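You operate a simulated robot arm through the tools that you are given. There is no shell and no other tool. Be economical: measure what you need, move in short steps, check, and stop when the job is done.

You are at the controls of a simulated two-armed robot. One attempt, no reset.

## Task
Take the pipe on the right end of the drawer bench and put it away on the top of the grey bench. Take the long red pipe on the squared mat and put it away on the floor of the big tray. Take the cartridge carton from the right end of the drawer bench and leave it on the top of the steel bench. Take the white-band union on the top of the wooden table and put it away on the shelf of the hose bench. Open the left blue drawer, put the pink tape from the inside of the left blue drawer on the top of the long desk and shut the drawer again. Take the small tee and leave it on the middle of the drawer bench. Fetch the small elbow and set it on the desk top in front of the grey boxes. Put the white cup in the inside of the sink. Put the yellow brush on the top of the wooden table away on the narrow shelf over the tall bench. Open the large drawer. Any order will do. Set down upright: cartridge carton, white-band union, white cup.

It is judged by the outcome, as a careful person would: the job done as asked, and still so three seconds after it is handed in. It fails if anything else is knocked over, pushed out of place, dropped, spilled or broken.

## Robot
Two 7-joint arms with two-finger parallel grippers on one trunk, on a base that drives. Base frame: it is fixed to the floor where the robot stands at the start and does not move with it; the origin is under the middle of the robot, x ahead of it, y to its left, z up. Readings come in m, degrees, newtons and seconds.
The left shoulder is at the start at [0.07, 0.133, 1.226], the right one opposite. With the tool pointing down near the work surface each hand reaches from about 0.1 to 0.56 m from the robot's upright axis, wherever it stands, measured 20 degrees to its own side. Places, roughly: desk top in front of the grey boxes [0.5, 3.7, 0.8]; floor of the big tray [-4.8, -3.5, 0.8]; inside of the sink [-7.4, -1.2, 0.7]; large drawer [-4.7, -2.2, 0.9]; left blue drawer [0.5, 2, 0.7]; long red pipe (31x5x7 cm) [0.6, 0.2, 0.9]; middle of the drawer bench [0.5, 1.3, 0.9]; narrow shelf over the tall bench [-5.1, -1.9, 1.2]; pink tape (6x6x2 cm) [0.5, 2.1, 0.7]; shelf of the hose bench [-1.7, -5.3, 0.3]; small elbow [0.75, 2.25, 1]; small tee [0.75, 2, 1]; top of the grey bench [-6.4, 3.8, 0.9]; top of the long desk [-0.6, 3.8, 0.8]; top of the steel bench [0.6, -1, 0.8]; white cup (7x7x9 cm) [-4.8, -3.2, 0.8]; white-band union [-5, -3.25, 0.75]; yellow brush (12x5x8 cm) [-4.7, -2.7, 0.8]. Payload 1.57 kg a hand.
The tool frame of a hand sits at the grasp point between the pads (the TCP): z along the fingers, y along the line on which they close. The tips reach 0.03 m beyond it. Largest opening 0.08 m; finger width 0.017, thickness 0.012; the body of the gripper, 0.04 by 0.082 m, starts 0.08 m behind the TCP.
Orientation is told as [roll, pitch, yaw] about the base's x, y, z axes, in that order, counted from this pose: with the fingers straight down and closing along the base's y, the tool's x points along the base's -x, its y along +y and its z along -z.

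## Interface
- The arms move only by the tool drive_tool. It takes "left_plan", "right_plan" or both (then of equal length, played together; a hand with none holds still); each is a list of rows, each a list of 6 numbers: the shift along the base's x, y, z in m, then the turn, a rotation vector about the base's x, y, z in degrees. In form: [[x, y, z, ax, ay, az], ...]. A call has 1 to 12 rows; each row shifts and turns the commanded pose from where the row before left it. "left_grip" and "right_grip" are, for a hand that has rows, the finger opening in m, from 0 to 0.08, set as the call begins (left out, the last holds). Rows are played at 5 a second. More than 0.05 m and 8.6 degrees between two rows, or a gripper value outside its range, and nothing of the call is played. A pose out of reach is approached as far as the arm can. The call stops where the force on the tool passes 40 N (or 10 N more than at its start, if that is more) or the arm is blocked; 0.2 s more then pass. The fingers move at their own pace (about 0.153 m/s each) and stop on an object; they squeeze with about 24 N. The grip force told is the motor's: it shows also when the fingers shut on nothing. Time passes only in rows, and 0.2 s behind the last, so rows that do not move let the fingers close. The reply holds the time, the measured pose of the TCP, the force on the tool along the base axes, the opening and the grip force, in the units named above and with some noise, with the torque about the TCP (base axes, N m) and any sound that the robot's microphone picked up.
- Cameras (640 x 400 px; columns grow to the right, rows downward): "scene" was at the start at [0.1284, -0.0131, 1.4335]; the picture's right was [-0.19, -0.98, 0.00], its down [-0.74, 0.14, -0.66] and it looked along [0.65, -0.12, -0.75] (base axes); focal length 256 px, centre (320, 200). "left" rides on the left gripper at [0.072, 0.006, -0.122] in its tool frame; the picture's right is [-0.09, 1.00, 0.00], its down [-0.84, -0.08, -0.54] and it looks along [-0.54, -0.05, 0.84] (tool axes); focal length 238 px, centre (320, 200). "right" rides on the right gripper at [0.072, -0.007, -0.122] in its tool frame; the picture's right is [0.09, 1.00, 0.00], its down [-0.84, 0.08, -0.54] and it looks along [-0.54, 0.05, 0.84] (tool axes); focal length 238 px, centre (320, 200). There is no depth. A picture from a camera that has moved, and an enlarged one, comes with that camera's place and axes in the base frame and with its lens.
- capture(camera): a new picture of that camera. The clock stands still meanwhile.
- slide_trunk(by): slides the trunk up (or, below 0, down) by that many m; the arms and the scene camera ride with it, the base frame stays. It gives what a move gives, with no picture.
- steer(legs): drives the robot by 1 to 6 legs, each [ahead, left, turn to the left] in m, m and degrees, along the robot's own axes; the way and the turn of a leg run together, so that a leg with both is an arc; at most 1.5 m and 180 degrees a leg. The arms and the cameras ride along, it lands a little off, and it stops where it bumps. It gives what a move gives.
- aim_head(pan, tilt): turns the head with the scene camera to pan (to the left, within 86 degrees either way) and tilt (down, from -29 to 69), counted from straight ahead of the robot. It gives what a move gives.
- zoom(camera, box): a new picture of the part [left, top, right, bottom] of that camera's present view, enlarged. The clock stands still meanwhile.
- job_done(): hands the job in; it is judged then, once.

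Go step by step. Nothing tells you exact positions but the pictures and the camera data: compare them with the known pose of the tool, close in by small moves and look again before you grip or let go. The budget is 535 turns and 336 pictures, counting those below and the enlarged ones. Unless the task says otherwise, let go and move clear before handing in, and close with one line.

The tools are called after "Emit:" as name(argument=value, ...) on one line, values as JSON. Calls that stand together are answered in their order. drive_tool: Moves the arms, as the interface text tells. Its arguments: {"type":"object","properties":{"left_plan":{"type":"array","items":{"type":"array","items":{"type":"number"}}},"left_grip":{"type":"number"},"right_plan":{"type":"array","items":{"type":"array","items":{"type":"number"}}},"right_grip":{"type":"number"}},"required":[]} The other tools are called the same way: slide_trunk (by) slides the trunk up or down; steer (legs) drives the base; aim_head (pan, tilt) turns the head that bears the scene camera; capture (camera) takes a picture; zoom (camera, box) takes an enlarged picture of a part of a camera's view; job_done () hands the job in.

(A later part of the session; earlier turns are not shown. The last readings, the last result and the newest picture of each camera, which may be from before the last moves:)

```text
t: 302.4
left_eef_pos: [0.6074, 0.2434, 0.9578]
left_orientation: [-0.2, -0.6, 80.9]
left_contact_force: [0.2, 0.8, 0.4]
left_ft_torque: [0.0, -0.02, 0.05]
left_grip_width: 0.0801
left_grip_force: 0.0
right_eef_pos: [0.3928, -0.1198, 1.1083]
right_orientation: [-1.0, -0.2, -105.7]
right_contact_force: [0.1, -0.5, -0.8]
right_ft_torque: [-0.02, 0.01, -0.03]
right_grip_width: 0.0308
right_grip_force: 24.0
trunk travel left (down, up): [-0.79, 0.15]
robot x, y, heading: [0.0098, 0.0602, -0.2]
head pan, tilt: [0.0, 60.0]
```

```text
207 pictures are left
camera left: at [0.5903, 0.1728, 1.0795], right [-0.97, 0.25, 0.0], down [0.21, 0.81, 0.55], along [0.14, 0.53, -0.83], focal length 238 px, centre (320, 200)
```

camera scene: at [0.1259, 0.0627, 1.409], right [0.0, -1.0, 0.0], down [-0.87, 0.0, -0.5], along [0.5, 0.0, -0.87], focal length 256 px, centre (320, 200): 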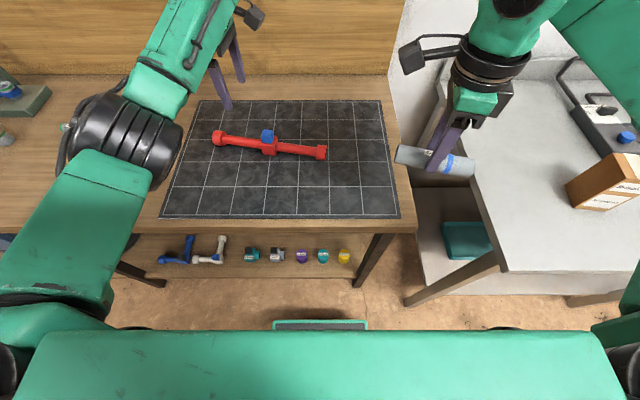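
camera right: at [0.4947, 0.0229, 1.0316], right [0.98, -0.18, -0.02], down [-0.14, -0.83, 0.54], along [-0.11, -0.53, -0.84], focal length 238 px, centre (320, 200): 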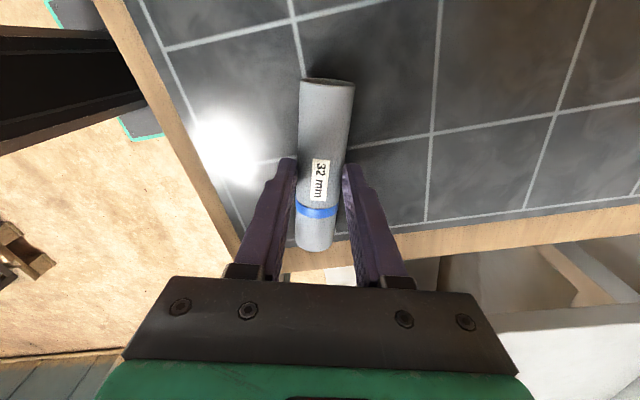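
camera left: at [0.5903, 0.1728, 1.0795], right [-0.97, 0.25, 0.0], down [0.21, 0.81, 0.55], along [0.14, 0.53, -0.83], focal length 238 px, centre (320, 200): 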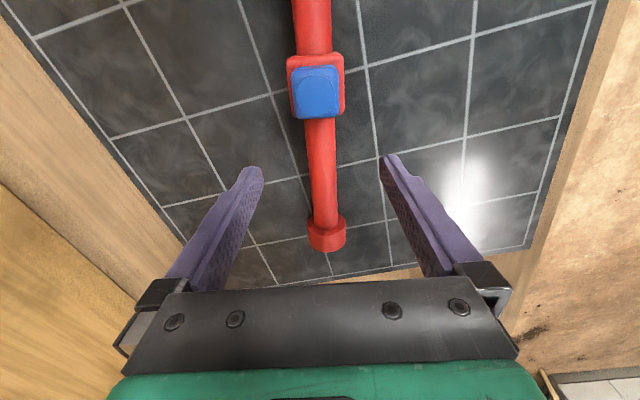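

Emit:
drive_tool(left_plan=[[0.0, 0, -0.03, 0, 0, 0], [0, 0, -0.02, 0, 0, 0], [0, 0, 0, 0, 0, 0]])

Emit:
drive_tool(left_plan=[[0, 0, 0, 0, 0, 0], [0, 0, 0, 0, 0, 0], [0, 0, 0, 0, 0, 0]], left_grip=0.0)

Emit:
capture(camera="left")

```text
t: 303.2
left_eef_pos: [0.6098, 0.2433, 0.9077]
left_orientation: [-0.2, -0.8, 81.0]
left_contact_force: [0.7, -0.6, -0.8]
left_ft_torque: [-0.02, -0.02, 0.0]
left_grip_width: 0.0798
left_grip_force: 0.2
right_eef_pos: [0.3912, -0.12, 1.1084]
right_orientation: [-0.9, -0.1, -105.6]
right_contact_force: [0.6, -0.4, 0.0]
right_ft_torque: [0.0, 0.0, -0.02]
right_grip_width: 0.0306
right_grip_force: 24.1
trunk travel left (down, up): [-0.79, 0.15]
robot x, y, heading: [0.0067, 0.0602, 0.2]
head pan, tilt: [0.0, 60.0]
```

```text
t: 304.0
left_eef_pos: [0.609, 0.2433, 0.9076]
left_orientation: [-0.2, -0.6, 80.9]
left_contact_force: [-0.1, 0.3, -0.2]
left_ft_torque: [0.0, 0.01, -0.01]
left_grip_width: 0.0243
left_grip_force: 23.9
right_eef_pos: [0.3919, -0.1187, 1.1073]
right_orientation: [-0.9, -0.2, -105.7]
right_contact_force: [-0.4, 0.3, -0.1]
right_ft_torque: [0.02, -0.01, 0.0]
right_grip_width: 0.0304
right_grip_force: 24.8
trunk travel left (down, up): [-0.79, 0.15]
robot x, y, heading: [0.0067, 0.063, -0.1]
head pan, tilt: [0.0, 60.0]
```

```text
206 pictures are left
camera left: at [0.5914, 0.1725, 1.0291], right [-0.97, 0.25, 0.0], down [0.21, 0.81, 0.55], along [0.14, 0.53, -0.83], focal length 238 px, centre (320, 200)
```

left: 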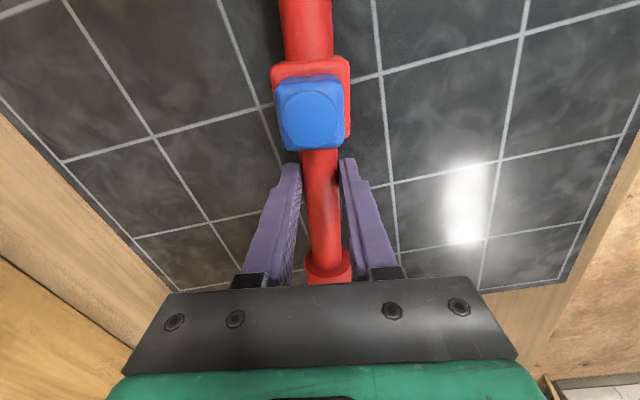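

Gripped at 24 mm. Lift slowly and check the tilt.

Emit:
drive_tool(left_plan=[[0, 0, 0.008, 0, 0, 0], [0, 0, 0.012, 0, 0, 0], [0, 0, 0.02, 0, 0, 0], [0, 0, 0.03, 0, 0, 0], [0, 0, 0.04, 0, 0, 0], [0, 0, 0.04, 0, 0, 0], [-0.03, 0.01, 0.03, 0, 0, 0], [-0.04, 0.02, 0.02, 0, 0, 0], [-0.04, 0.02, 0, 0, 0, 0], [-0.04, 0.02, 0, 0, 0, 0], [0, 0, 0, 0, 0, 0]])

Emit:
capture(camera="left")

Emit:
capture(camera="scene")

```text
t: 306.4
left_eef_pos: [0.5207, 0.3485, 1.1038]
left_orientation: [-0.1, -0.5, 80.8]
left_contact_force: [0.5, 0.6, -0.3]
left_ft_torque: [0.1, -0.03, 0.01]
left_grip_width: 0.0249
left_grip_force: 23.3
left hand out of reach, approached as far as the arm can: row 8, 9, 10
right_eef_pos: [0.3922, -0.12, 1.1085]
right_orientation: [-1.0, -0.2, -105.7]
right_contact_force: [-0.3, 0.4, -1.3]
right_ft_torque: [0.02, -0.04, -0.01]
right_grip_width: 0.0302
right_grip_force: 23.6
trunk travel left (down, up): [-0.79, 0.15]
robot x, y, heading: [0.0084, 0.0593, -0.2]
head pan, tilt: [0.0, 60.0]
```

```text
205 pictures are left
camera left: at [0.5028, 0.2791, 1.2264], right [-0.97, 0.25, 0.0], down [0.21, 0.81, 0.55], along [0.14, 0.53, -0.83], focal length 238 px, centre (320, 200)
```

left: 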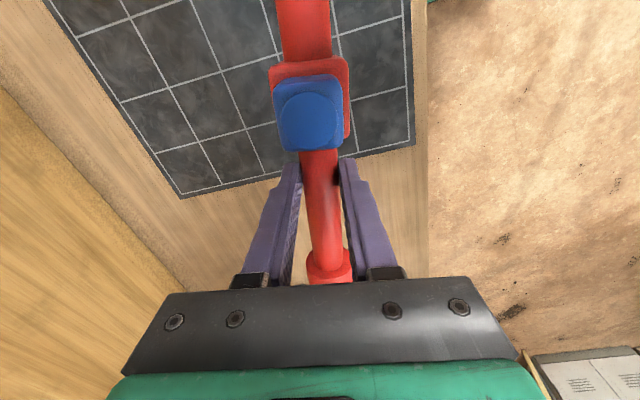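

```text
204 pictures are left
camera scene: at [0.1265, 0.0633, 1.4089], right [0.0, -1.0, 0.0], down [-0.87, 0.0, -0.5], along [0.5, 0.0, -0.87], focal length 256 px, centre (320, 200)
```

scene: 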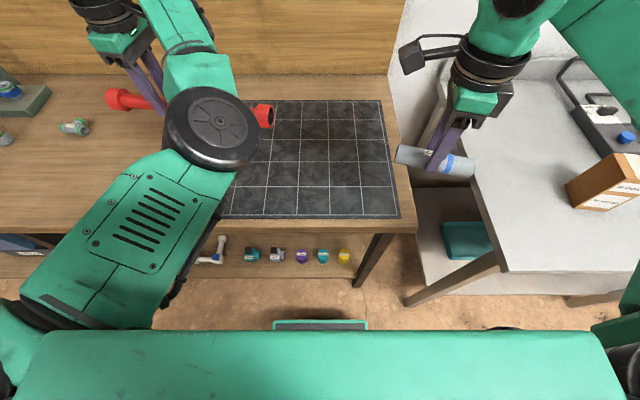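

Emit:
steer(legs=[[-0.7, 0, 0], [0, 0, 120], [0, 0, 60]])

Emit:
aim_head(pan=0, tilt=15)

Emit:
capture(camera="scene")

Emit:
aim_head(pan=60, tilt=15)

Emit:
capture(camera="scene")

Emit:
aim_head(pan=-60, tilt=15)

Emit:
capture(camera="scene")

```text
t: 317.9
left_eef_pos: [-1.2167, -0.2234, 1.1058]
left_orientation: [-0.2, -0.6, -98.9]
left_contact_force: [0.3, 0.7, -2.2]
left_ft_torque: [-0.04, 0.01, 0.01]
left_grip_width: 0.0243
left_grip_force: 24.1
right_eef_pos: [-1.0882, 0.2462, 1.1087]
right_orientation: [-0.9, -0.2, 74.5]
right_contact_force: [-0.3, 0.3, -0.9]
right_ft_torque: [0.0, 0.03, -0.04]
right_grip_width: 0.0305
right_grip_force: 24.1
trunk travel left (down, up): [-0.79, 0.15]
robot x, y, heading: [-0.7037, 0.0624, -179.8]
head pan, tilt: [0.0, 60.0]
```

```text
t: 319.1
left_eef_pos: [-1.2162, -0.2246, 1.1057]
left_orientation: [-0.2, -0.6, -98.8]
left_contact_force: [-1.0, 0.0, -0.5]
left_ft_torque: [-0.08, 0.02, 0.01]
left_grip_width: 0.0246
left_grip_force: 24.2
right_eef_pos: [-1.0877, 0.2458, 1.1078]
right_orientation: [-1.0, -0.2, 74.5]
right_contact_force: [-0.6, 0.0, -0.6]
right_ft_torque: [-0.03, -0.01, 0.0]
right_grip_width: 0.0304
right_grip_force: 24.3
trunk travel left (down, up): [-0.79, 0.15]
robot x, y, heading: [-0.7059, 0.0637, -179.8]
head pan, tilt: [0.0, 15.0]
```

```text
203 pictures are left
camera scene: at [-0.8467, 0.0667, 1.4751], right [0.0, 1.0, 0.0], down [0.26, 0.0, -0.97], along [-0.97, 0.0, -0.26], focal length 256 px, centre (320, 200)
```

scene: 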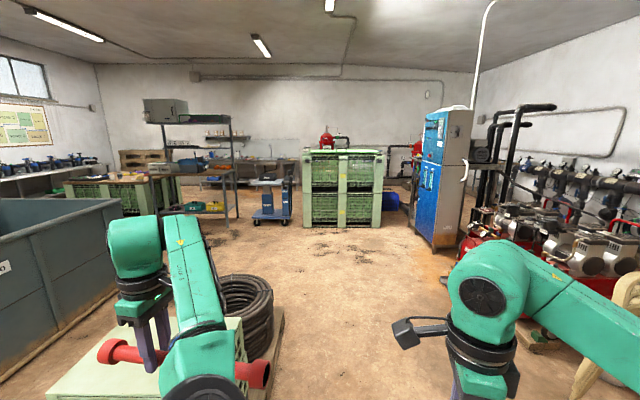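

```text
t: 320.4
left_eef_pos: [-1.2164, -0.2245, 1.1049]
left_orientation: [0.0, -0.5, -98.8]
left_contact_force: [-0.3, -0.1, -1.7]
left_ft_torque: [-0.09, 0.0, 0.03]
left_grip_width: 0.0244
left_grip_force: 23.9
right_eef_pos: [-1.0883, 0.246, 1.1074]
right_orientation: [-0.9, -0.2, 74.6]
right_contact_force: [0.1, 0.2, 0.7]
right_ft_torque: [-0.01, -0.02, 0.02]
right_grip_width: 0.0308
right_grip_force: 24.0
trunk travel left (down, up): [-0.79, 0.15]
robot x, y, heading: [-0.7027, 0.0663, -180.0]
head pan, tilt: [60.0, 15.0]
```

```text
202 pictures are left
camera scene: at [-0.7999, -0.0141, 1.4752], right [-0.87, 0.5, 0.0], down [0.13, 0.22, -0.97], along [-0.48, -0.84, -0.26], focal length 256 px, centre (320, 200)
```

scene: 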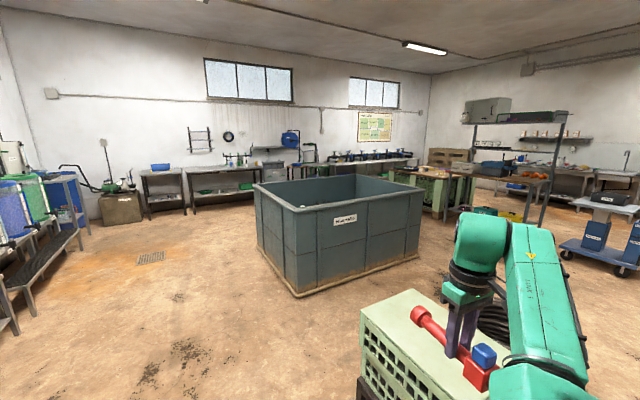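

```text
t: 322.4
left_eef_pos: [-1.2165, -0.2247, 1.1049]
left_orientation: [-0.2, -0.6, -98.8]
left_contact_force: [-0.1, -0.2, -2.1]
left_ft_torque: [-0.07, -0.01, 0.0]
left_grip_width: 0.0244
left_grip_force: 24.2
right_eef_pos: [-1.0873, 0.2454, 1.1079]
right_orientation: [-0.9, -0.3, 74.4]
right_contact_force: [-0.1, 1.0, 0.0]
right_ft_torque: [-0.03, 0.01, -0.03]
right_grip_width: 0.0306
right_grip_force: 24.0
trunk travel left (down, up): [-0.79, 0.15]
robot x, y, heading: [-0.7052, 0.0639, -180.0]
head pan, tilt: [-60.0, 15.0]
```

```text
201 pictures are left
camera scene: at [-0.8003, 0.1476, 1.4752], right [0.86, 0.5, 0.0], down [0.13, -0.22, -0.97], along [-0.49, 0.84, -0.26], focal length 256 px, centre (320, 200)
```

scene: 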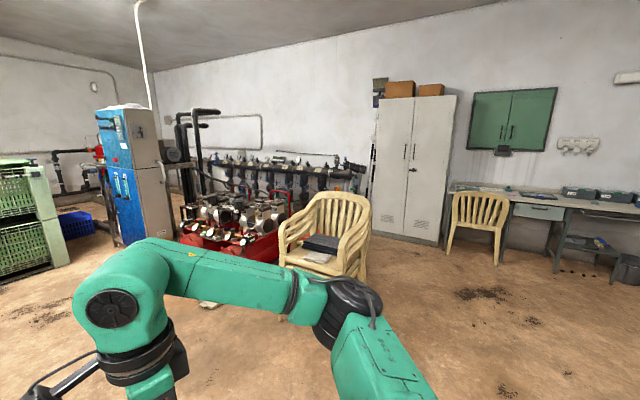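

Emit:
steer(legs=[[0, -0.45, 0], [1.3, 0, 0], [0.9, 0, 0]])

Emit:
aim_head(pan=-25, tilt=20)

Emit:
capture(camera="scene")

Emit:
aim_head(pan=35, tilt=20)

Emit:
capture(camera="scene")

```text
t: 335.5
left_eef_pos: [-3.4136, 0.2391, 1.106]
left_orientation: [-0.1, -0.7, -99.5]
left_contact_force: [-0.1, 0.3, -1.3]
left_ft_torque: [-0.07, 0.06, 0.01]
left_grip_width: 0.0244
left_grip_force: 23.8
right_eef_pos: [-3.2829, 0.7065, 1.1075]
right_orientation: [-0.8, -0.2, 74.0]
right_contact_force: [-0.2, -0.3, -0.3]
right_ft_torque: [-0.01, -0.01, 0.01]
right_grip_width: 0.0302
right_grip_force: 23.2
trunk travel left (down, up): [-0.79, 0.15]
robot x, y, heading: [-2.9051, 0.5211, 179.6]
head pan, tilt: [-60.0, 15.0]
```

```text
t: 336.5
left_eef_pos: [-3.4146, 0.2394, 1.105]
left_orientation: [-0.2, -0.6, -99.5]
left_contact_force: [-0.1, 0.0, -1.6]
left_ft_torque: [-0.08, -0.01, -0.01]
left_grip_width: 0.0245
left_grip_force: 23.6
right_eef_pos: [-3.2825, 0.7076, 1.108]
right_orientation: [-0.8, -0.2, 73.9]
right_contact_force: [0.2, -0.1, -0.8]
right_ft_torque: [-0.01, 0.02, 0.02]
right_grip_width: 0.0304
right_grip_force: 24.5
trunk travel left (down, up): [-0.79, 0.15]
robot x, y, heading: [-2.8993, 0.5241, 179.7]
head pan, tilt: [-25.0, 20.0]
```

```text
200 pictures are left
camera scene: at [-3.0334, 0.5656, 1.4671], right [0.43, 0.9, 0.0], down [0.31, -0.15, -0.94], along [-0.85, 0.4, -0.34], focal length 256 px, centre (320, 200)
```

scene: 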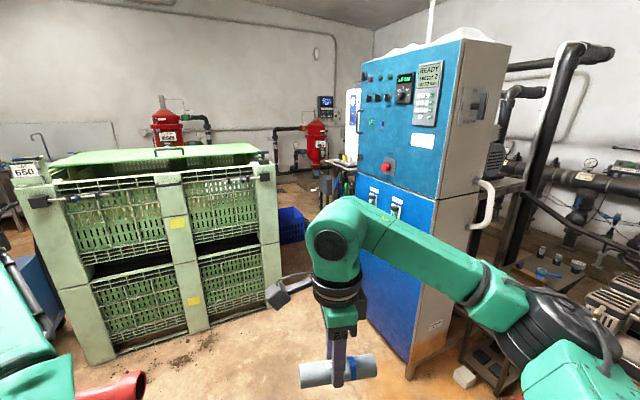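

```text
t: 337.8
left_eef_pos: [-3.4148, 0.2399, 1.105]
left_orientation: [-0.1, -0.5, -99.4]
left_contact_force: [-0.6, 0.3, -1.4]
left_ft_torque: [-0.04, 0.0, 0.0]
left_grip_width: 0.0246
left_grip_force: 24.0
right_eef_pos: [-3.2827, 0.7073, 1.1073]
right_orientation: [-0.9, -0.1, 73.9]
right_contact_force: [0.1, 0.6, -0.2]
right_ft_torque: [0.0, 0.0, -0.02]
right_grip_width: 0.0307
right_grip_force: 24.1
trunk travel left (down, up): [-0.79, 0.15]
robot x, y, heading: [-2.899, 0.5238, 179.6]
head pan, tilt: [35.0, 20.0]
```

```text
199 pictures are left
camera scene: at [-3.0263, 0.4728, 1.4671], right [-0.57, 0.82, 0.0], down [0.28, 0.19, -0.94], along [-0.77, -0.53, -0.34], focal length 256 px, centre (320, 200)
```

scene: 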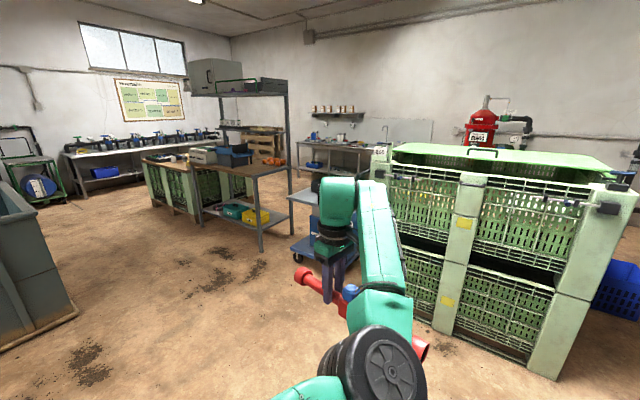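

Emit:
steer(legs=[[0.85, 0, 0.4], [0, 1.3, 0]])

Emit:
aim_head(pan=40, tilt=30)

Emit:
capture(camera="scene")

Emit:
aim_head(pan=-10, tilt=30)

Emit:
capture(camera="scene")

```text
t: 348.3
left_eef_pos: [-4.2157, -1.0462, 1.1047]
left_orientation: [-0.2, -0.6, -98.1]
left_contact_force: [-0.2, -0.5, -1.1]
left_ft_torque: [-0.04, -0.01, 0.04]
left_grip_width: 0.0243
left_grip_force: 23.9
right_eef_pos: [-4.0946, -0.5758, 1.1084]
right_orientation: [-0.9, -0.1, 75.2]
right_contact_force: [-0.9, -0.7, 0.5]
right_ft_torque: [0.02, 0.01, 0.02]
right_grip_width: 0.0303
right_grip_force: 23.7
trunk travel left (down, up): [-0.79, 0.15]
robot x, y, heading: [-3.7103, -0.751, -179.1]
head pan, tilt: [35.0, 20.0]
```

```text
t: 349.0
left_eef_pos: [-4.2163, -1.0478, 1.1036]
left_orientation: [-0.2, -0.6, -98.1]
left_contact_force: [0.8, -0.3, -1.5]
left_ft_torque: [-0.07, 0.0, -0.02]
left_grip_width: 0.0241
left_grip_force: 24.0
right_eef_pos: [-4.0959, -0.5761, 1.108]
right_orientation: [-0.8, -0.2, 75.2]
right_contact_force: [-0.2, -0.5, -0.6]
right_ft_torque: [0.03, 0.0, -0.02]
right_grip_width: 0.0302
right_grip_force: 24.4
trunk travel left (down, up): [-0.79, 0.15]
robot x, y, heading: [-3.7053, -0.7483, -179.0]
head pan, tilt: [40.0, 30.0]
```

```text
198 pictures are left
camera scene: at [-3.8261, -0.8096, 1.4511], right [-0.65, 0.76, 0.0], down [0.38, 0.33, -0.87], along [-0.65, -0.57, -0.5], focal length 256 px, centre (320, 200)
```

scene: 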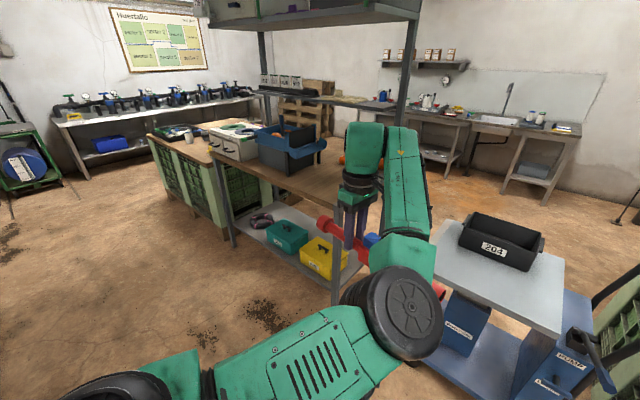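

```text
t: 350.2
left_eef_pos: [-4.2179, -1.0472, 1.1043]
left_orientation: [-0.1, -0.6, -98.2]
left_contact_force: [0.5, -0.3, -2.5]
left_ft_torque: [-0.06, 0.01, 0.0]
left_grip_width: 0.0245
left_grip_force: 24.0
right_eef_pos: [-4.096, -0.5766, 1.1078]
right_orientation: [-0.9, -0.2, 75.1]
right_contact_force: [0.5, -0.3, -0.1]
right_ft_torque: [-0.02, 0.02, -0.01]
right_grip_width: 0.0303
right_grip_force: 23.9
trunk travel left (down, up): [-0.79, 0.15]
robot x, y, heading: [-3.7071, -0.7497, -179.0]
head pan, tilt: [-10.0, 30.0]
```

```text
197 pictures are left
camera scene: at [-3.8471, -0.7361, 1.451], right [0.16, 0.99, 0.0], down [0.49, -0.08, -0.87], along [-0.85, 0.14, -0.5], focal length 256 px, centre (320, 200)
```

scene: 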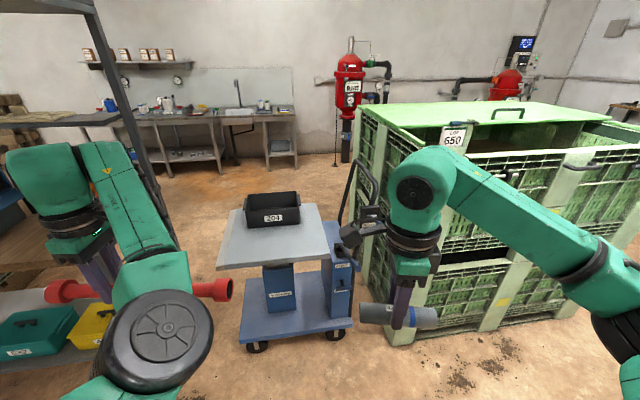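

Emit:
steer(legs=[[0, 1.2, 0], [0, 1.0, -1]])

Emit:
aim_head(pan=0, tilt=45)

Emit:
capture(camera="scene")

Emit:
aim_head(pan=50, tilt=35)

Emit:
capture(camera="scene")

```text
t: 361.0
left_eef_pos: [-4.2488, -3.213, 1.1047]
left_orientation: [-0.2, -0.6, -101.7]
left_contact_force: [0.6, -0.8, -2.2]
left_ft_torque: [-0.06, -0.01, -0.01]
left_grip_width: 0.0245
left_grip_force: 23.7
right_eef_pos: [-4.0976, -2.7481, 1.1072]
right_orientation: [-0.9, -0.1, 71.7]
right_contact_force: [0.3, 1.1, -0.6]
right_ft_torque: [0.02, -0.01, 0.0]
right_grip_width: 0.0304
right_grip_force: 23.9
trunk travel left (down, up): [-0.79, 0.15]
robot x, y, heading: [-3.7207, -2.9479, 177.2]
head pan, tilt: [-10.0, 30.0]
```

```text
t: 361.8
left_eef_pos: [-4.2492, -3.2125, 1.1047]
left_orientation: [-0.1, -0.6, -101.7]
left_contact_force: [0.0, -0.4, -1.1]
left_ft_torque: [-0.06, -0.01, 0.01]
left_grip_width: 0.0245
left_grip_force: 23.6
right_eef_pos: [-4.0993, -2.7505, 1.1073]
right_orientation: [-1.0, -0.2, 71.7]
right_contact_force: [-0.9, 0.5, -0.8]
right_ft_torque: [0.0, -0.04, 0.02]
right_grip_width: 0.0306
right_grip_force: 24.0
trunk travel left (down, up): [-0.79, 0.15]
robot x, y, heading: [-3.7214, -2.9488, 177.5]
head pan, tilt: [0.0, 45.0]
```

```text
196 pictures are left
camera scene: at [-3.8536, -2.9411, 1.4285], right [0.05, 1.0, 0.0], down [0.71, -0.03, -0.71], along [-0.71, 0.03, -0.71], focal length 256 px, centre (320, 200)
```

scene: 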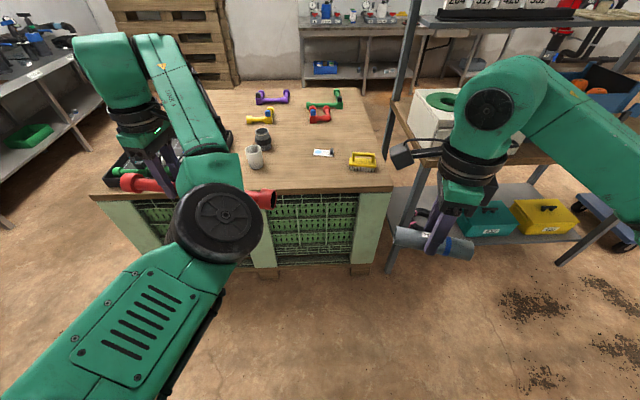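

```text
t: 363.0
left_eef_pos: [-4.2479, -3.2128, 1.1045]
left_orientation: [-0.1, -0.5, -101.8]
left_contact_force: [0.3, 0.4, -0.6]
left_ft_torque: [-0.05, 0.01, -0.03]
left_grip_width: 0.0245
left_grip_force: 23.9
right_eef_pos: [-4.0983, -2.7496, 1.1075]
right_orientation: [-0.9, -0.3, 71.6]
right_contact_force: [-0.6, 0.3, -1.3]
right_ft_torque: [-0.02, 0.02, -0.03]
right_grip_width: 0.0307
right_grip_force: 24.0
trunk travel left (down, up): [-0.79, 0.15]
robot x, y, heading: [-3.7225, -2.9505, 177.7]
head pan, tilt: [50.0, 35.0]
```

```text
195 pictures are left
camera scene: at [-3.8321, -3.0094, 1.4432], right [-0.74, 0.68, 0.0], down [0.39, 0.42, -0.82], along [-0.56, -0.6, -0.57], focal length 256 px, centre (320, 200)
```

scene: 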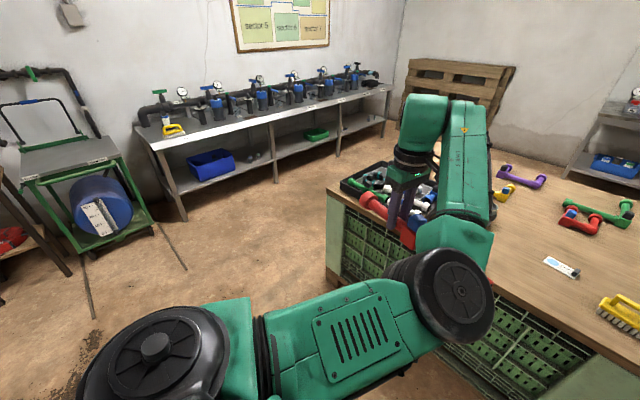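

Emit:
steer(legs=[[0, 0.55, 2.5]])

Emit:
aim_head(pan=0, tilt=42)

Emit:
capture(camera="scene")

Emit:
capture(camera="left")

```text
t: 366.1
left_eef_pos: [-4.2502, -3.7629, 1.1047]
left_orientation: [-0.1, -0.6, -99.3]
left_contact_force: [0.6, 0.3, -0.9]
left_ft_torque: [-0.07, 0.01, 0.0]
left_grip_width: 0.0245
left_grip_force: 23.5
right_eef_pos: [-4.1208, -3.2946, 1.1085]
right_orientation: [-0.8, -0.2, 74.2]
right_contact_force: [-0.7, -0.5, -0.3]
right_ft_torque: [-0.02, 0.0, 0.0]
right_grip_width: 0.0305
right_grip_force: 24.1
trunk travel left (down, up): [-0.79, 0.15]
robot x, y, heading: [-3.7347, -3.4807, 179.7]
head pan, tilt: [50.0, 35.0]
```

```text
t: 367.2
left_eef_pos: [-4.2516, -3.7638, 1.105]
left_orientation: [-0.1, -0.6, -99.4]
left_contact_force: [0.0, -0.2, -2.0]
left_ft_torque: [-0.04, 0.01, 0.0]
left_grip_width: 0.0247
left_grip_force: 24.2
right_eef_pos: [-4.1194, -3.2954, 1.1083]
right_orientation: [-0.9, -0.2, 74.1]
right_contact_force: [0.9, 0.5, -0.1]
right_ft_torque: [0.03, 0.0, 0.0]
right_grip_width: 0.0304
right_grip_force: 23.8
trunk travel left (down, up): [-0.79, 0.15]
robot x, y, heading: [-3.7353, -3.4824, 179.6]
head pan, tilt: [0.0, 42.0]
```

```text
194 pictures are left
camera scene: at [-3.8693, -3.4768, 1.4327], right [0.0, 1.0, 0.0], down [0.67, 0.0, -0.74], along [-0.74, 0.0, -0.67], focal length 256 px, centre (320, 200)
```

scene: 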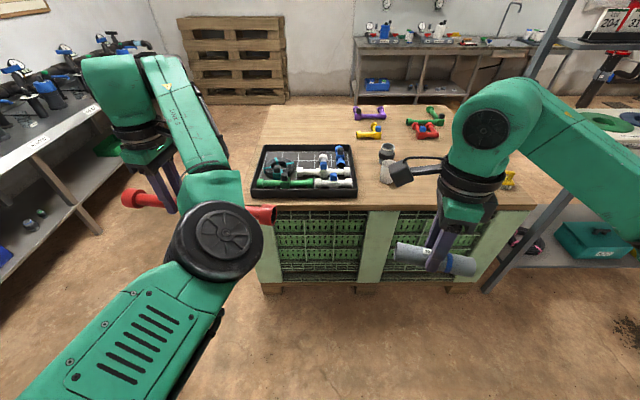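

```text
193 pictures are left
camera left: at [-4.2319, -3.6936, 1.2266], right [0.97, -0.25, 0.0], down [-0.21, -0.81, 0.55], along [-0.14, -0.53, -0.83], focal length 238 px, centre (320, 200)
```

left: 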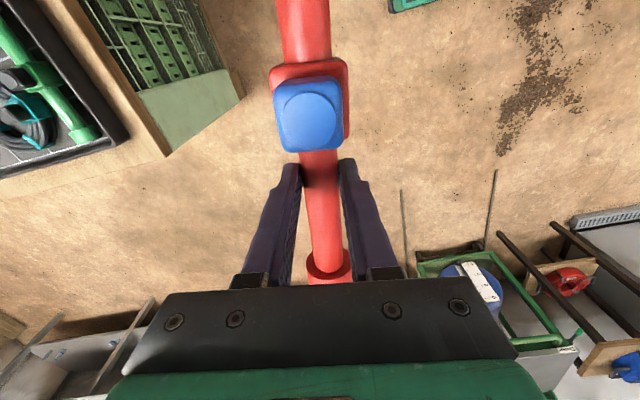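

Emit:
zoom(camera="scene", box=[240, 135, 420, 215])

```text
3.56 times, centred on (330, 175) of scene
camera zoom: at [-3.8693, -3.4768, 1.4327], right [0.0, 1.0, 0.0], down [0.67, 0.0, -0.74], along [-0.74, 0.0, -0.67], focal length 909 px, centre (284, 289)
```

zoom: 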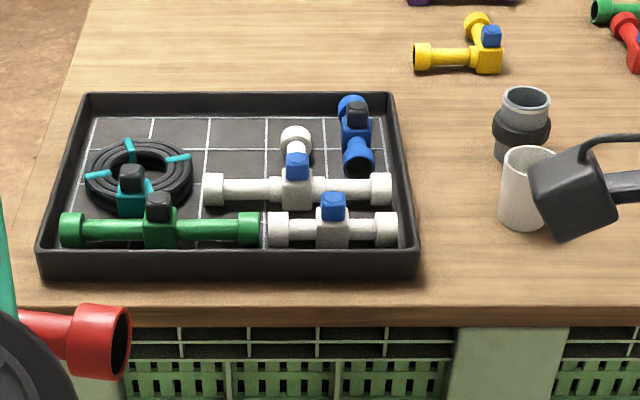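

Emit:
steer(legs=[[0.5, -0.14, 0.3]])

Emit:
aim_head(pan=10, tilt=60)

Emit:
capture(camera="scene")

Emit:
capture(camera="left")

Emit:
capture(camera="right")

```text
t: 370.3
left_eef_pos: [-4.7487, -3.6302, 1.1052]
left_orientation: [-0.2, -0.6, -98.6]
left_contact_force: [0.2, -0.3, -1.4]
left_ft_torque: [-0.07, 0.03, -0.01]
left_grip_width: 0.0249
left_grip_force: 24.5
right_eef_pos: [-4.6238, -3.1593, 1.1089]
right_orientation: [-0.8, -0.2, 74.8]
right_contact_force: [0.2, 0.4, -0.4]
right_ft_torque: [-0.01, 0.01, 0.01]
right_grip_width: 0.0305
right_grip_force: 23.7
trunk travel left (down, up): [-0.79, 0.15]
robot x, y, heading: [-4.2373, -3.3339, -179.6]
head pan, tilt: [0.0, 42.0]
```

```text
t: 371.1
left_eef_pos: [-4.7488, -3.6291, 1.1042]
left_orientation: [0.0, -0.6, -98.6]
left_contact_force: [-0.1, 0.0, -1.5]
left_ft_torque: [-0.06, 0.0, 0.0]
left_grip_width: 0.0242
left_grip_force: 23.7
right_eef_pos: [-4.624, -3.159, 1.1075]
right_orientation: [-0.9, -0.2, 74.9]
right_contact_force: [0.5, -0.2, 0.1]
right_ft_torque: [0.0, -0.02, 0.01]
right_grip_width: 0.0306
right_grip_force: 24.4
trunk travel left (down, up): [-0.79, 0.15]
robot x, y, heading: [-4.2387, -3.3346, -179.6]
head pan, tilt: [10.0, 60.0]
```

```text
191 pictures are left
camera scene: at [-4.354, -3.3479, 1.4089], right [-0.18, 0.98, 0.0], down [0.85, 0.16, -0.5], along [-0.49, -0.09, -0.87], focal length 256 px, centre (320, 200)
```

scene: 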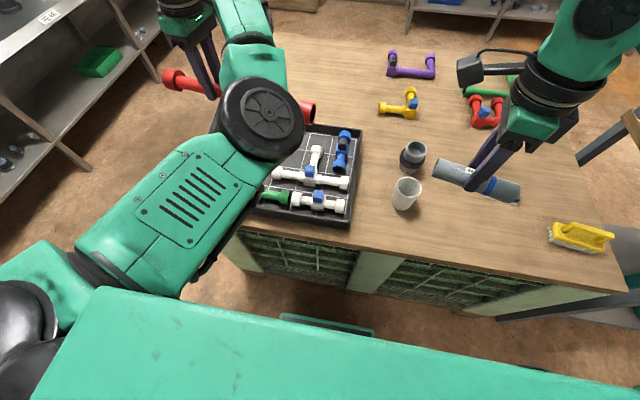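

```text
190 pictures are left
camera left: at [-4.7317, -3.5581, 1.2264], right [0.97, -0.24, 0.0], down [-0.2, -0.81, 0.55], along [-0.13, -0.53, -0.83], focal length 238 px, centre (320, 200)
```

left: 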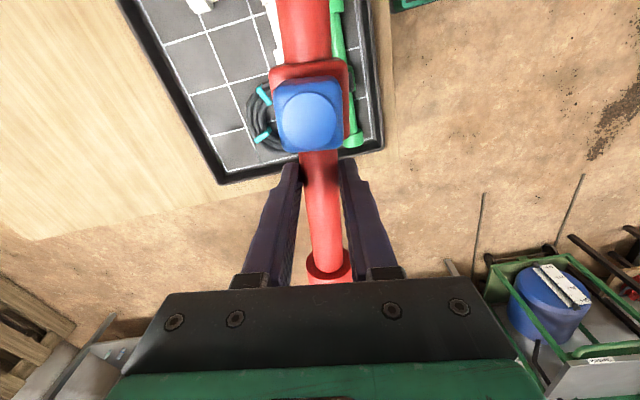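

```text
189 pictures are left
camera right: at [-4.6389, -3.2295, 1.2313], right [-0.99, 0.17, -0.02], down [0.14, 0.83, 0.54], along [0.11, 0.53, -0.84], focal length 238 px, centre (320, 200)
```

right: 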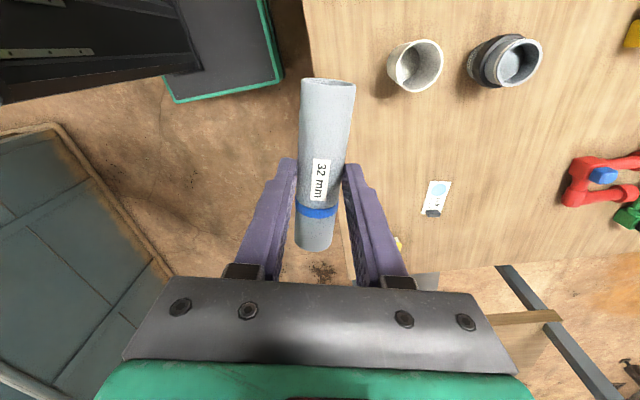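

Emit:
steer(legs=[[0.09, 0, -0.4]])

Emit:
drive_tool(left_plan=[[-0.02, 0, 0, 0, 0, 5], [-0.03, 0, -0.02, 0, 0, 4.8], [-0.03, 0, -0.03, 0, 0, 0], [-0.02, 0, -0.03, 0, 0, 0], [0, 0, -0.03, 0, 0, 0], [0, 0, 0, 0, 0, 0]])

Emit:
capture(camera="scene")

Emit:
capture(camera="left")

```text
t: 372.2
left_eef_pos: [-4.8389, -3.6276, 1.1066]
left_orientation: [-0.3, -0.6, -99.1]
left_contact_force: [0.3, -0.4, -1.1]
left_ft_torque: [-0.02, 0.01, 0.01]
left_grip_width: 0.0242
left_grip_force: 24.0
right_eef_pos: [-4.7109, -3.1561, 1.1092]
right_orientation: [-0.7, -0.3, 74.5]
right_contact_force: [0.4, 0.0, -0.3]
right_ft_torque: [0.03, 0.01, -0.02]
right_grip_width: 0.0304
right_grip_force: 23.6
trunk travel left (down, up): [-0.79, 0.15]
robot x, y, heading: [-4.3292, -3.3334, -180.0]
head pan, tilt: [10.0, 60.0]
```

```text
t: 373.6
left_eef_pos: [-4.9232, -3.6277, 1.0222]
left_orientation: [0.0, -0.5, -89.2]
left_contact_force: [0.9, 0.1, -0.9]
left_ft_torque: [-0.08, 0.02, 0.0]
left_grip_width: 0.0243
left_grip_force: 24.3
left hand out of reach, approached as far as the arm can: row 4
right_eef_pos: [-4.7141, -3.1574, 1.1086]
right_orientation: [-0.8, -0.3, 74.4]
right_contact_force: [-0.5, 0.0, -0.5]
right_ft_torque: [-0.01, 0.02, -0.01]
right_grip_width: 0.0304
right_grip_force: 23.6
trunk travel left (down, up): [-0.79, 0.15]
robot x, y, heading: [-4.3287, -3.3365, -179.7]
head pan, tilt: [10.0, 60.0]
```

```text
188 pictures are left
camera scene: at [-4.4446, -3.3484, 1.4089], right [-0.18, 0.98, 0.0], down [0.85, 0.15, -0.5], along [-0.49, -0.09, -0.87], focal length 256 px, centre (320, 200)
```

scene: 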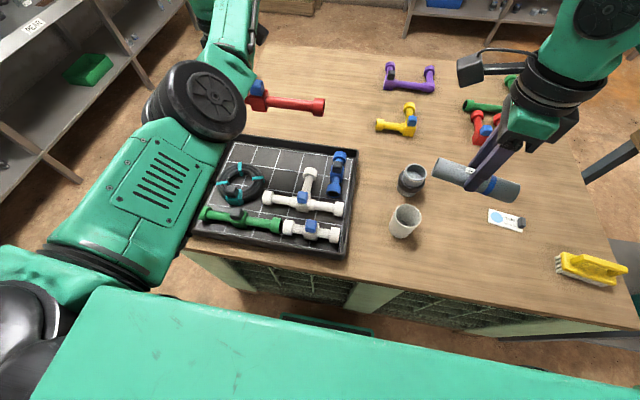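

```text
187 pictures are left
camera left: at [-4.9166, -3.5543, 1.1451], right [1.0, -0.08, 0.0], down [-0.06, -0.83, 0.55], along [-0.04, -0.55, -0.83], focal length 238 px, centre (320, 200)
```

left: 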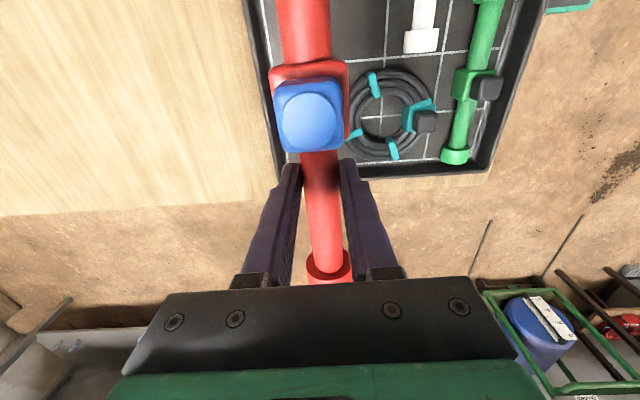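

Emit:
zoom(camera="scene", box=[180, 60, 400, 260])

```text
2.00 times, centred on (290, 160) of scene
camera zoom: at [-4.4446, -3.3484, 1.4089], right [-0.18, 0.98, 0.0], down [0.85, 0.15, -0.5], along [-0.49, -0.09, -0.87], focal length 511 px, centre (380, 280)
```

zoom: 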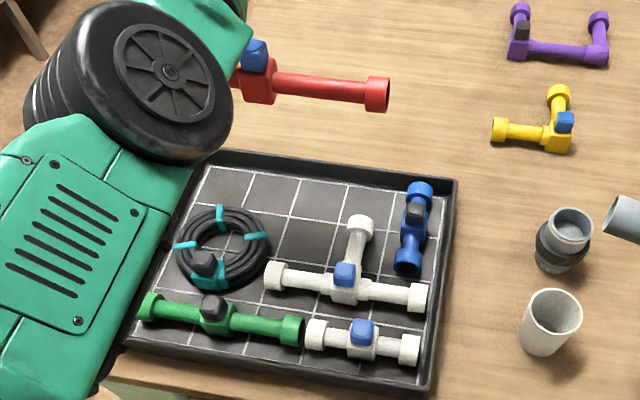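

Emit:
slide_trunk(by=-0.12)

Emit:
drive_tool(left_plan=[[-0.007, 0.01, 0, 0, 0, 0], [0, 0, -0.02, 0, 0, 0], [0, 0, -0.015, 0, 0, 0], [0, 0, 0, 0, 0, 0]])

Emit:
zoom(camera="scene", box=[180, 60, 400, 260])

Emit:
capture(camera="left")

```text
t: 375.1
left_eef_pos: [-4.9222, -3.627, 0.9043]
left_orientation: [-0.2, -0.6, -89.2]
left_contact_force: [0.2, -0.7, -2.1]
left_ft_torque: [-0.05, 0.03, -0.03]
left_grip_width: 0.0246
left_grip_force: 24.1
right_eef_pos: [-4.7127, -3.1572, 0.9876]
right_orientation: [-0.9, -0.2, 74.4]
right_contact_force: [0.1, -0.9, 0.0]
right_ft_torque: [-0.02, 0.0, -0.02]
right_grip_width: 0.0304
right_grip_force: 23.8
trunk travel left (down, up): [-0.67, 0.27]
robot x, y, heading: [-4.3251, -3.3377, -180.0]
head pan, tilt: [10.0, 60.0]
```

```text
t: 376.1
left_eef_pos: [-4.9276, -3.6173, 0.8675]
left_orientation: [-0.2, -0.6, -89.0]
left_contact_force: [-0.5, 0.1, -1.2]
left_ft_torque: [-0.08, 0.01, -0.01]
left_grip_width: 0.0247
left_grip_force: 24.3
right_eef_pos: [-4.7133, -3.1565, 0.9882]
right_orientation: [-0.9, -0.2, 74.5]
right_contact_force: [-0.3, -0.2, 0.2]
right_ft_torque: [-0.02, -0.01, 0.01]
right_grip_width: 0.0303
right_grip_force: 23.7
trunk travel left (down, up): [-0.67, 0.27]
robot x, y, heading: [-4.3286, -3.3362, -179.8]
head pan, tilt: [10.0, 60.0]
```

```text
2.00 times, centred on (290, 160) of scene
camera zoom: at [-4.4438, -3.3477, 1.289], right [-0.18, 0.98, 0.0], down [0.85, 0.15, -0.5], along [-0.49, -0.09, -0.87], focal length 511 px, centre (380, 280)
```

zoom: 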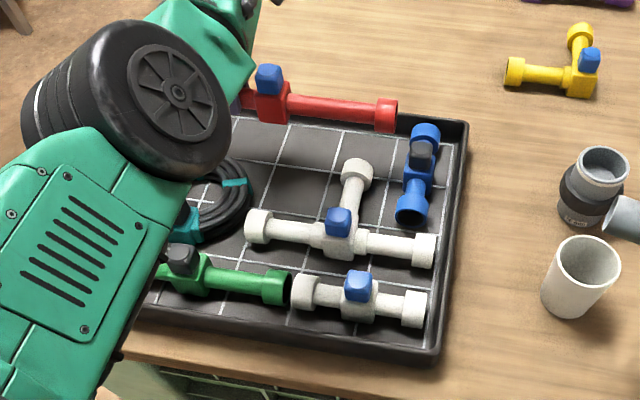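

```text
184 pictures are left
camera left: at [-4.9218, -3.5438, 0.9903], right [1.0, -0.08, 0.0], down [-0.06, -0.83, 0.55], along [-0.04, -0.55, -0.83], focal length 238 px, centre (320, 200)
```

left: 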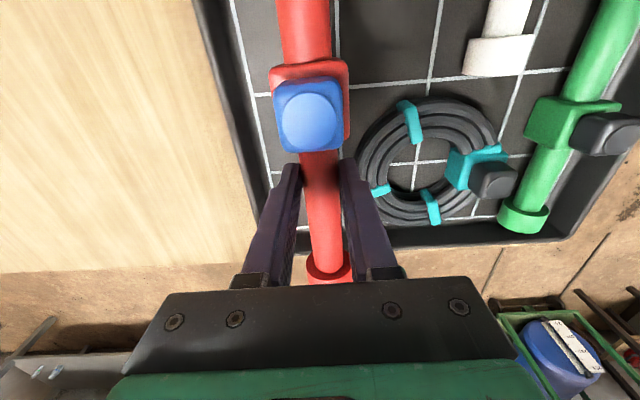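

Emit:
drive_tool(left_plan=[[-0.005, 0, -0.02, 0, 0, 0], [0, 0, -0.015, 0, 0, 0], [0, 0, -0.01, 0, 0, 0], [0, 0, 0, 0, 0, 0]])

Emit:
capture(camera="left")

Emit:
zoom(camera="scene", box=[180, 60, 400, 260])

```text
t: 377.1
left_eef_pos: [-4.9326, -3.6192, 0.8223]
left_orientation: [0.0, -0.6, -89.0]
left_contact_force: [0.7, 0.1, -1.3]
left_ft_torque: [-0.06, -0.02, 0.02]
left_grip_width: 0.0244
left_grip_force: 24.1
left hand out of reach, approached as far as the arm can: row 1
right_eef_pos: [-4.7132, -3.1574, 0.9882]
right_orientation: [-0.9, -0.2, 74.5]
right_contact_force: [0.6, -0.2, -0.2]
right_ft_torque: [0.01, -0.01, 0.0]
right_grip_width: 0.0304
right_grip_force: 24.6
trunk travel left (down, up): [-0.67, 0.27]
robot x, y, heading: [-4.3293, -3.338, -179.8]
head pan, tilt: [10.0, 60.0]
```

```text
183 pictures are left
camera left: at [-4.9274, -3.5445, 0.9445], right [1.0, -0.08, 0.0], down [-0.06, -0.83, 0.55], along [-0.04, -0.55, -0.83], focal length 238 px, centre (320, 200)
```

left: 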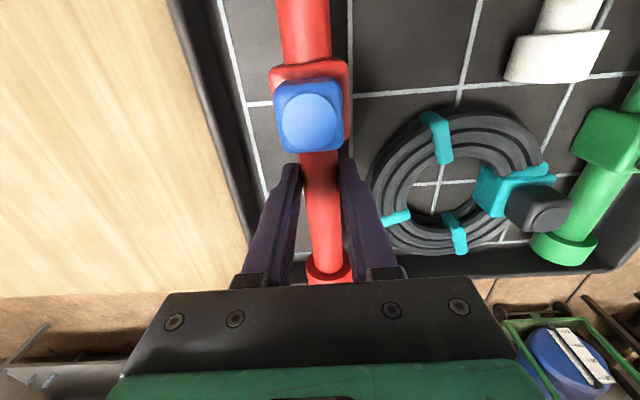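

```text
2.00 times, centred on (290, 160) of scene
camera zoom: at [-4.4439, -3.3478, 1.2889], right [-0.18, 0.98, 0.0], down [0.85, 0.15, -0.5], along [-0.49, -0.09, -0.87], focal length 511 px, centre (380, 280)
```

zoom: 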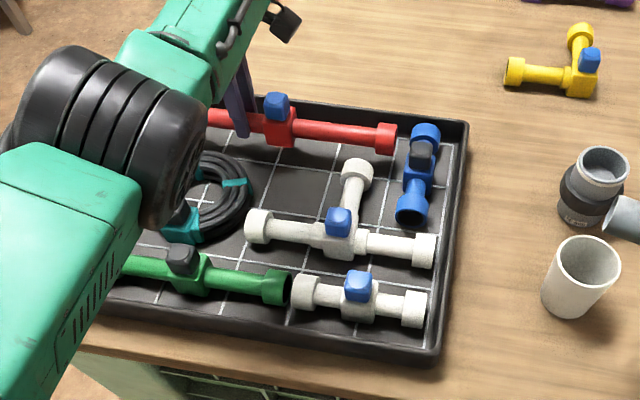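

Emit:
drive_tool(left_plan=[[0, 0, -0.008, 0, 0, 0], [0, 0, -0.005, 0, 0, 0], [0, 0, 0, 0, 0, 0]])

Emit:
capture(camera="scene")

```text
t: 377.9
left_eef_pos: [-4.9323, -3.6168, 0.81]
left_orientation: [-0.1, -0.6, -89.3]
left_contact_force: [-0.4, -0.3, -1.7]
left_ft_torque: [-0.08, -0.02, -0.04]
left_grip_width: 0.0246
left_grip_force: 24.1
right_eef_pos: [-4.7128, -3.157, 0.988]
right_orientation: [-0.9, -0.2, 74.5]
right_contact_force: [-0.2, 0.2, 0.7]
right_ft_torque: [-0.01, -0.02, 0.01]
right_grip_width: 0.0304
right_grip_force: 23.6
trunk travel left (down, up): [-0.67, 0.27]
robot x, y, heading: [-4.327, -3.3348, -179.6]
head pan, tilt: [10.0, 60.0]
```

```text
181 pictures are left
camera scene: at [-4.4439, -3.3478, 1.2889], right [-0.18, 0.98, 0.0], down [0.85, 0.15, -0.5], along [-0.49, -0.09, -0.87], focal length 256 px, centre (320, 200)
```

scene: 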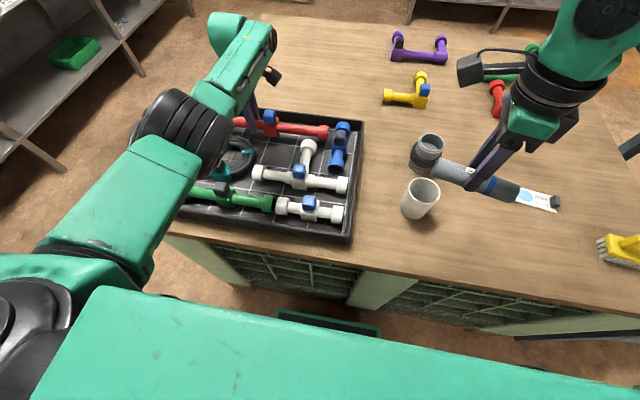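

Emit:
drive_tool(left_plan=[[0, 0, -0.004, 0, 0, 0], [0, 0, -0.003, 0, 0, 0], [0, 0, 0, 0, 0, 0]])

```text
t: 378.7
left_eef_pos: [-4.9335, -3.6177, 0.8044]
left_orientation: [-0.3, -0.6, -89.2]
left_contact_force: [0.5, 0.4, -1.4]
left_ft_torque: [-0.06, 0.02, 0.0]
left_grip_width: 0.0242
left_grip_force: 23.9
right_eef_pos: [-4.7132, -3.1572, 0.9889]
right_orientation: [-0.8, -0.2, 74.5]
right_contact_force: [0.4, 0.4, -0.4]
right_ft_torque: [0.0, -0.01, -0.01]
right_grip_width: 0.0301
right_grip_force: 24.4
trunk travel left (down, up): [-0.67, 0.27]
robot x, y, heading: [-4.3306, -3.34, -179.8]
head pan, tilt: [10.0, 60.0]
```

Emit:
drive_tool(left_plan=[[0, 0, -0.004, 0, 0, 0], [0, 0, -0.003, 0, 0, 0], [0, 0, -0.003, 0, 0, 0], [0, 0, 0, 0, 0, 0]])

```text
t: 379.7
left_eef_pos: [-4.934, -3.617, 0.7949]
left_orientation: [-0.2, -0.7, -89.3]
left_contact_force: [-0.7, 1.0, 3.2]
left_ft_torque: [0.66, -0.01, 0.04]
left_grip_width: 0.0244
left_grip_force: 23.7
right_eef_pos: [-4.7126, -3.1575, 0.9894]
right_orientation: [-0.8, -0.1, 74.5]
right_contact_force: [-0.4, 0.2, 0.0]
right_ft_torque: [0.01, 0.0, 0.01]
right_grip_width: 0.0306
right_grip_force: 23.9
trunk travel left (down, up): [-0.67, 0.27]
robot x, y, heading: [-4.3302, -3.3354, -179.9]
head pan, tilt: [10.0, 60.0]
```

Emit:
drive_tool(left_plan=[[0, 0, -0.003, 0, 0, 0], [0, 0, 0, 0, 0, 0]])

Emit:
capture(camera="left")

```text
t: 380.3
left_eef_pos: [-4.9314, -3.6175, 0.7943]
left_orientation: [-0.4, -0.7, -89.2]
left_contact_force: [-4.7, -2.9, 14.4]
left_ft_torque: [0.31, 0.11, 0.13]
left_grip_width: 0.0243
left_grip_force: 23.9
right_eef_pos: [-4.7122, -3.156, 0.9896]
right_orientation: [-0.8, 0.0, 74.5]
right_contact_force: [1.3, -0.8, -0.4]
right_ft_torque: [0.01, -0.04, -0.01]
right_grip_width: 0.0306
right_grip_force: 23.8
trunk travel left (down, up): [-0.67, 0.27]
robot x, y, heading: [-4.3297, -3.337, -180.0]
head pan, tilt: [10.0, 60.0]
```

```text
180 pictures are left
camera left: at [-4.9263, -3.5433, 0.9163], right [1.0, -0.08, -0.01], down [-0.06, -0.83, 0.55], along [-0.05, -0.55, -0.83], focal length 238 px, centre (320, 200)
```

left: 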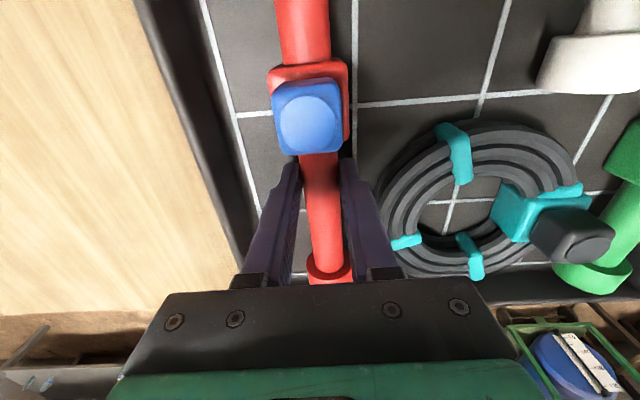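

Emit:
drive_tool(left_plan=[[0, 0, 0, 0, 0, 0], [0, 0, 0, 0, 0, 0], [0, 0, 0.01, 0, 0, 0], [0, 0, 0.02, 0, 0, 0], [0, 0, 0.03, 0, 0, 0], [0, 0, 0.04, 0, 0, 0], [0, 0, 0.04, 0, 0, 0], [0, 0, 0, 0, 0, 0]], left_grip=0.036)

Emit:
capture(camera="left")

Emit:
capture(camera="scene")

```text
t: 382.1
left_eef_pos: [-4.932, -3.614, 0.9321]
left_orientation: [-0.1, -0.6, -89.2]
left_contact_force: [-0.8, -0.1, 0.0]
left_ft_torque: [-0.01, 0.0, -0.02]
left_grip_width: 0.0361
left_grip_force: 0.1
right_eef_pos: [-4.7141, -3.1583, 0.9877]
right_orientation: [-1.0, -0.2, 74.5]
right_contact_force: [0.1, 0.5, 0.3]
right_ft_torque: [-0.01, 0.01, 0.02]
right_grip_width: 0.0305
right_grip_force: 24.2
trunk travel left (down, up): [-0.67, 0.27]
robot x, y, heading: [-4.3284, -3.3385, -180.0]
head pan, tilt: [10.0, 60.0]
```

```text
179 pictures are left
camera left: at [-4.9261, -3.5419, 1.0543], right [1.0, -0.08, 0.0], down [-0.06, -0.83, 0.55], along [-0.04, -0.55, -0.83], focal length 238 px, centre (320, 200)
```

left: 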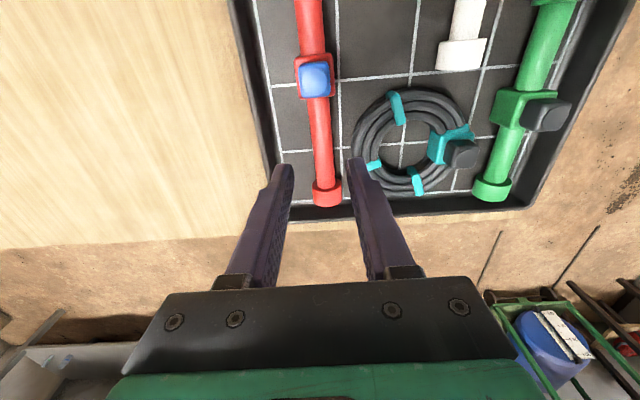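

```text
178 pictures are left
camera scene: at [-4.4441, -3.3481, 1.2889], right [-0.18, 0.98, 0.0], down [0.85, 0.15, -0.5], along [-0.49, -0.09, -0.87], focal length 256 px, centre (320, 200)
```

scene: 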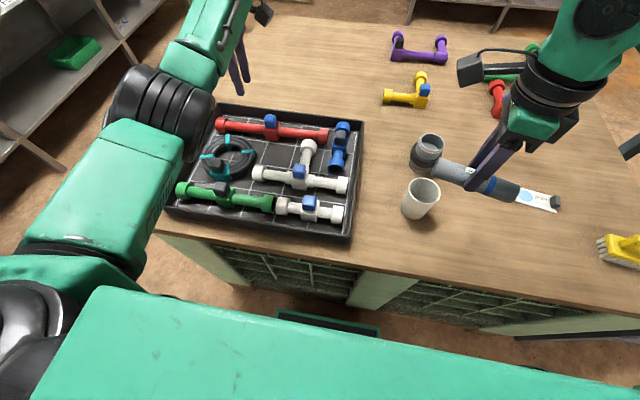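

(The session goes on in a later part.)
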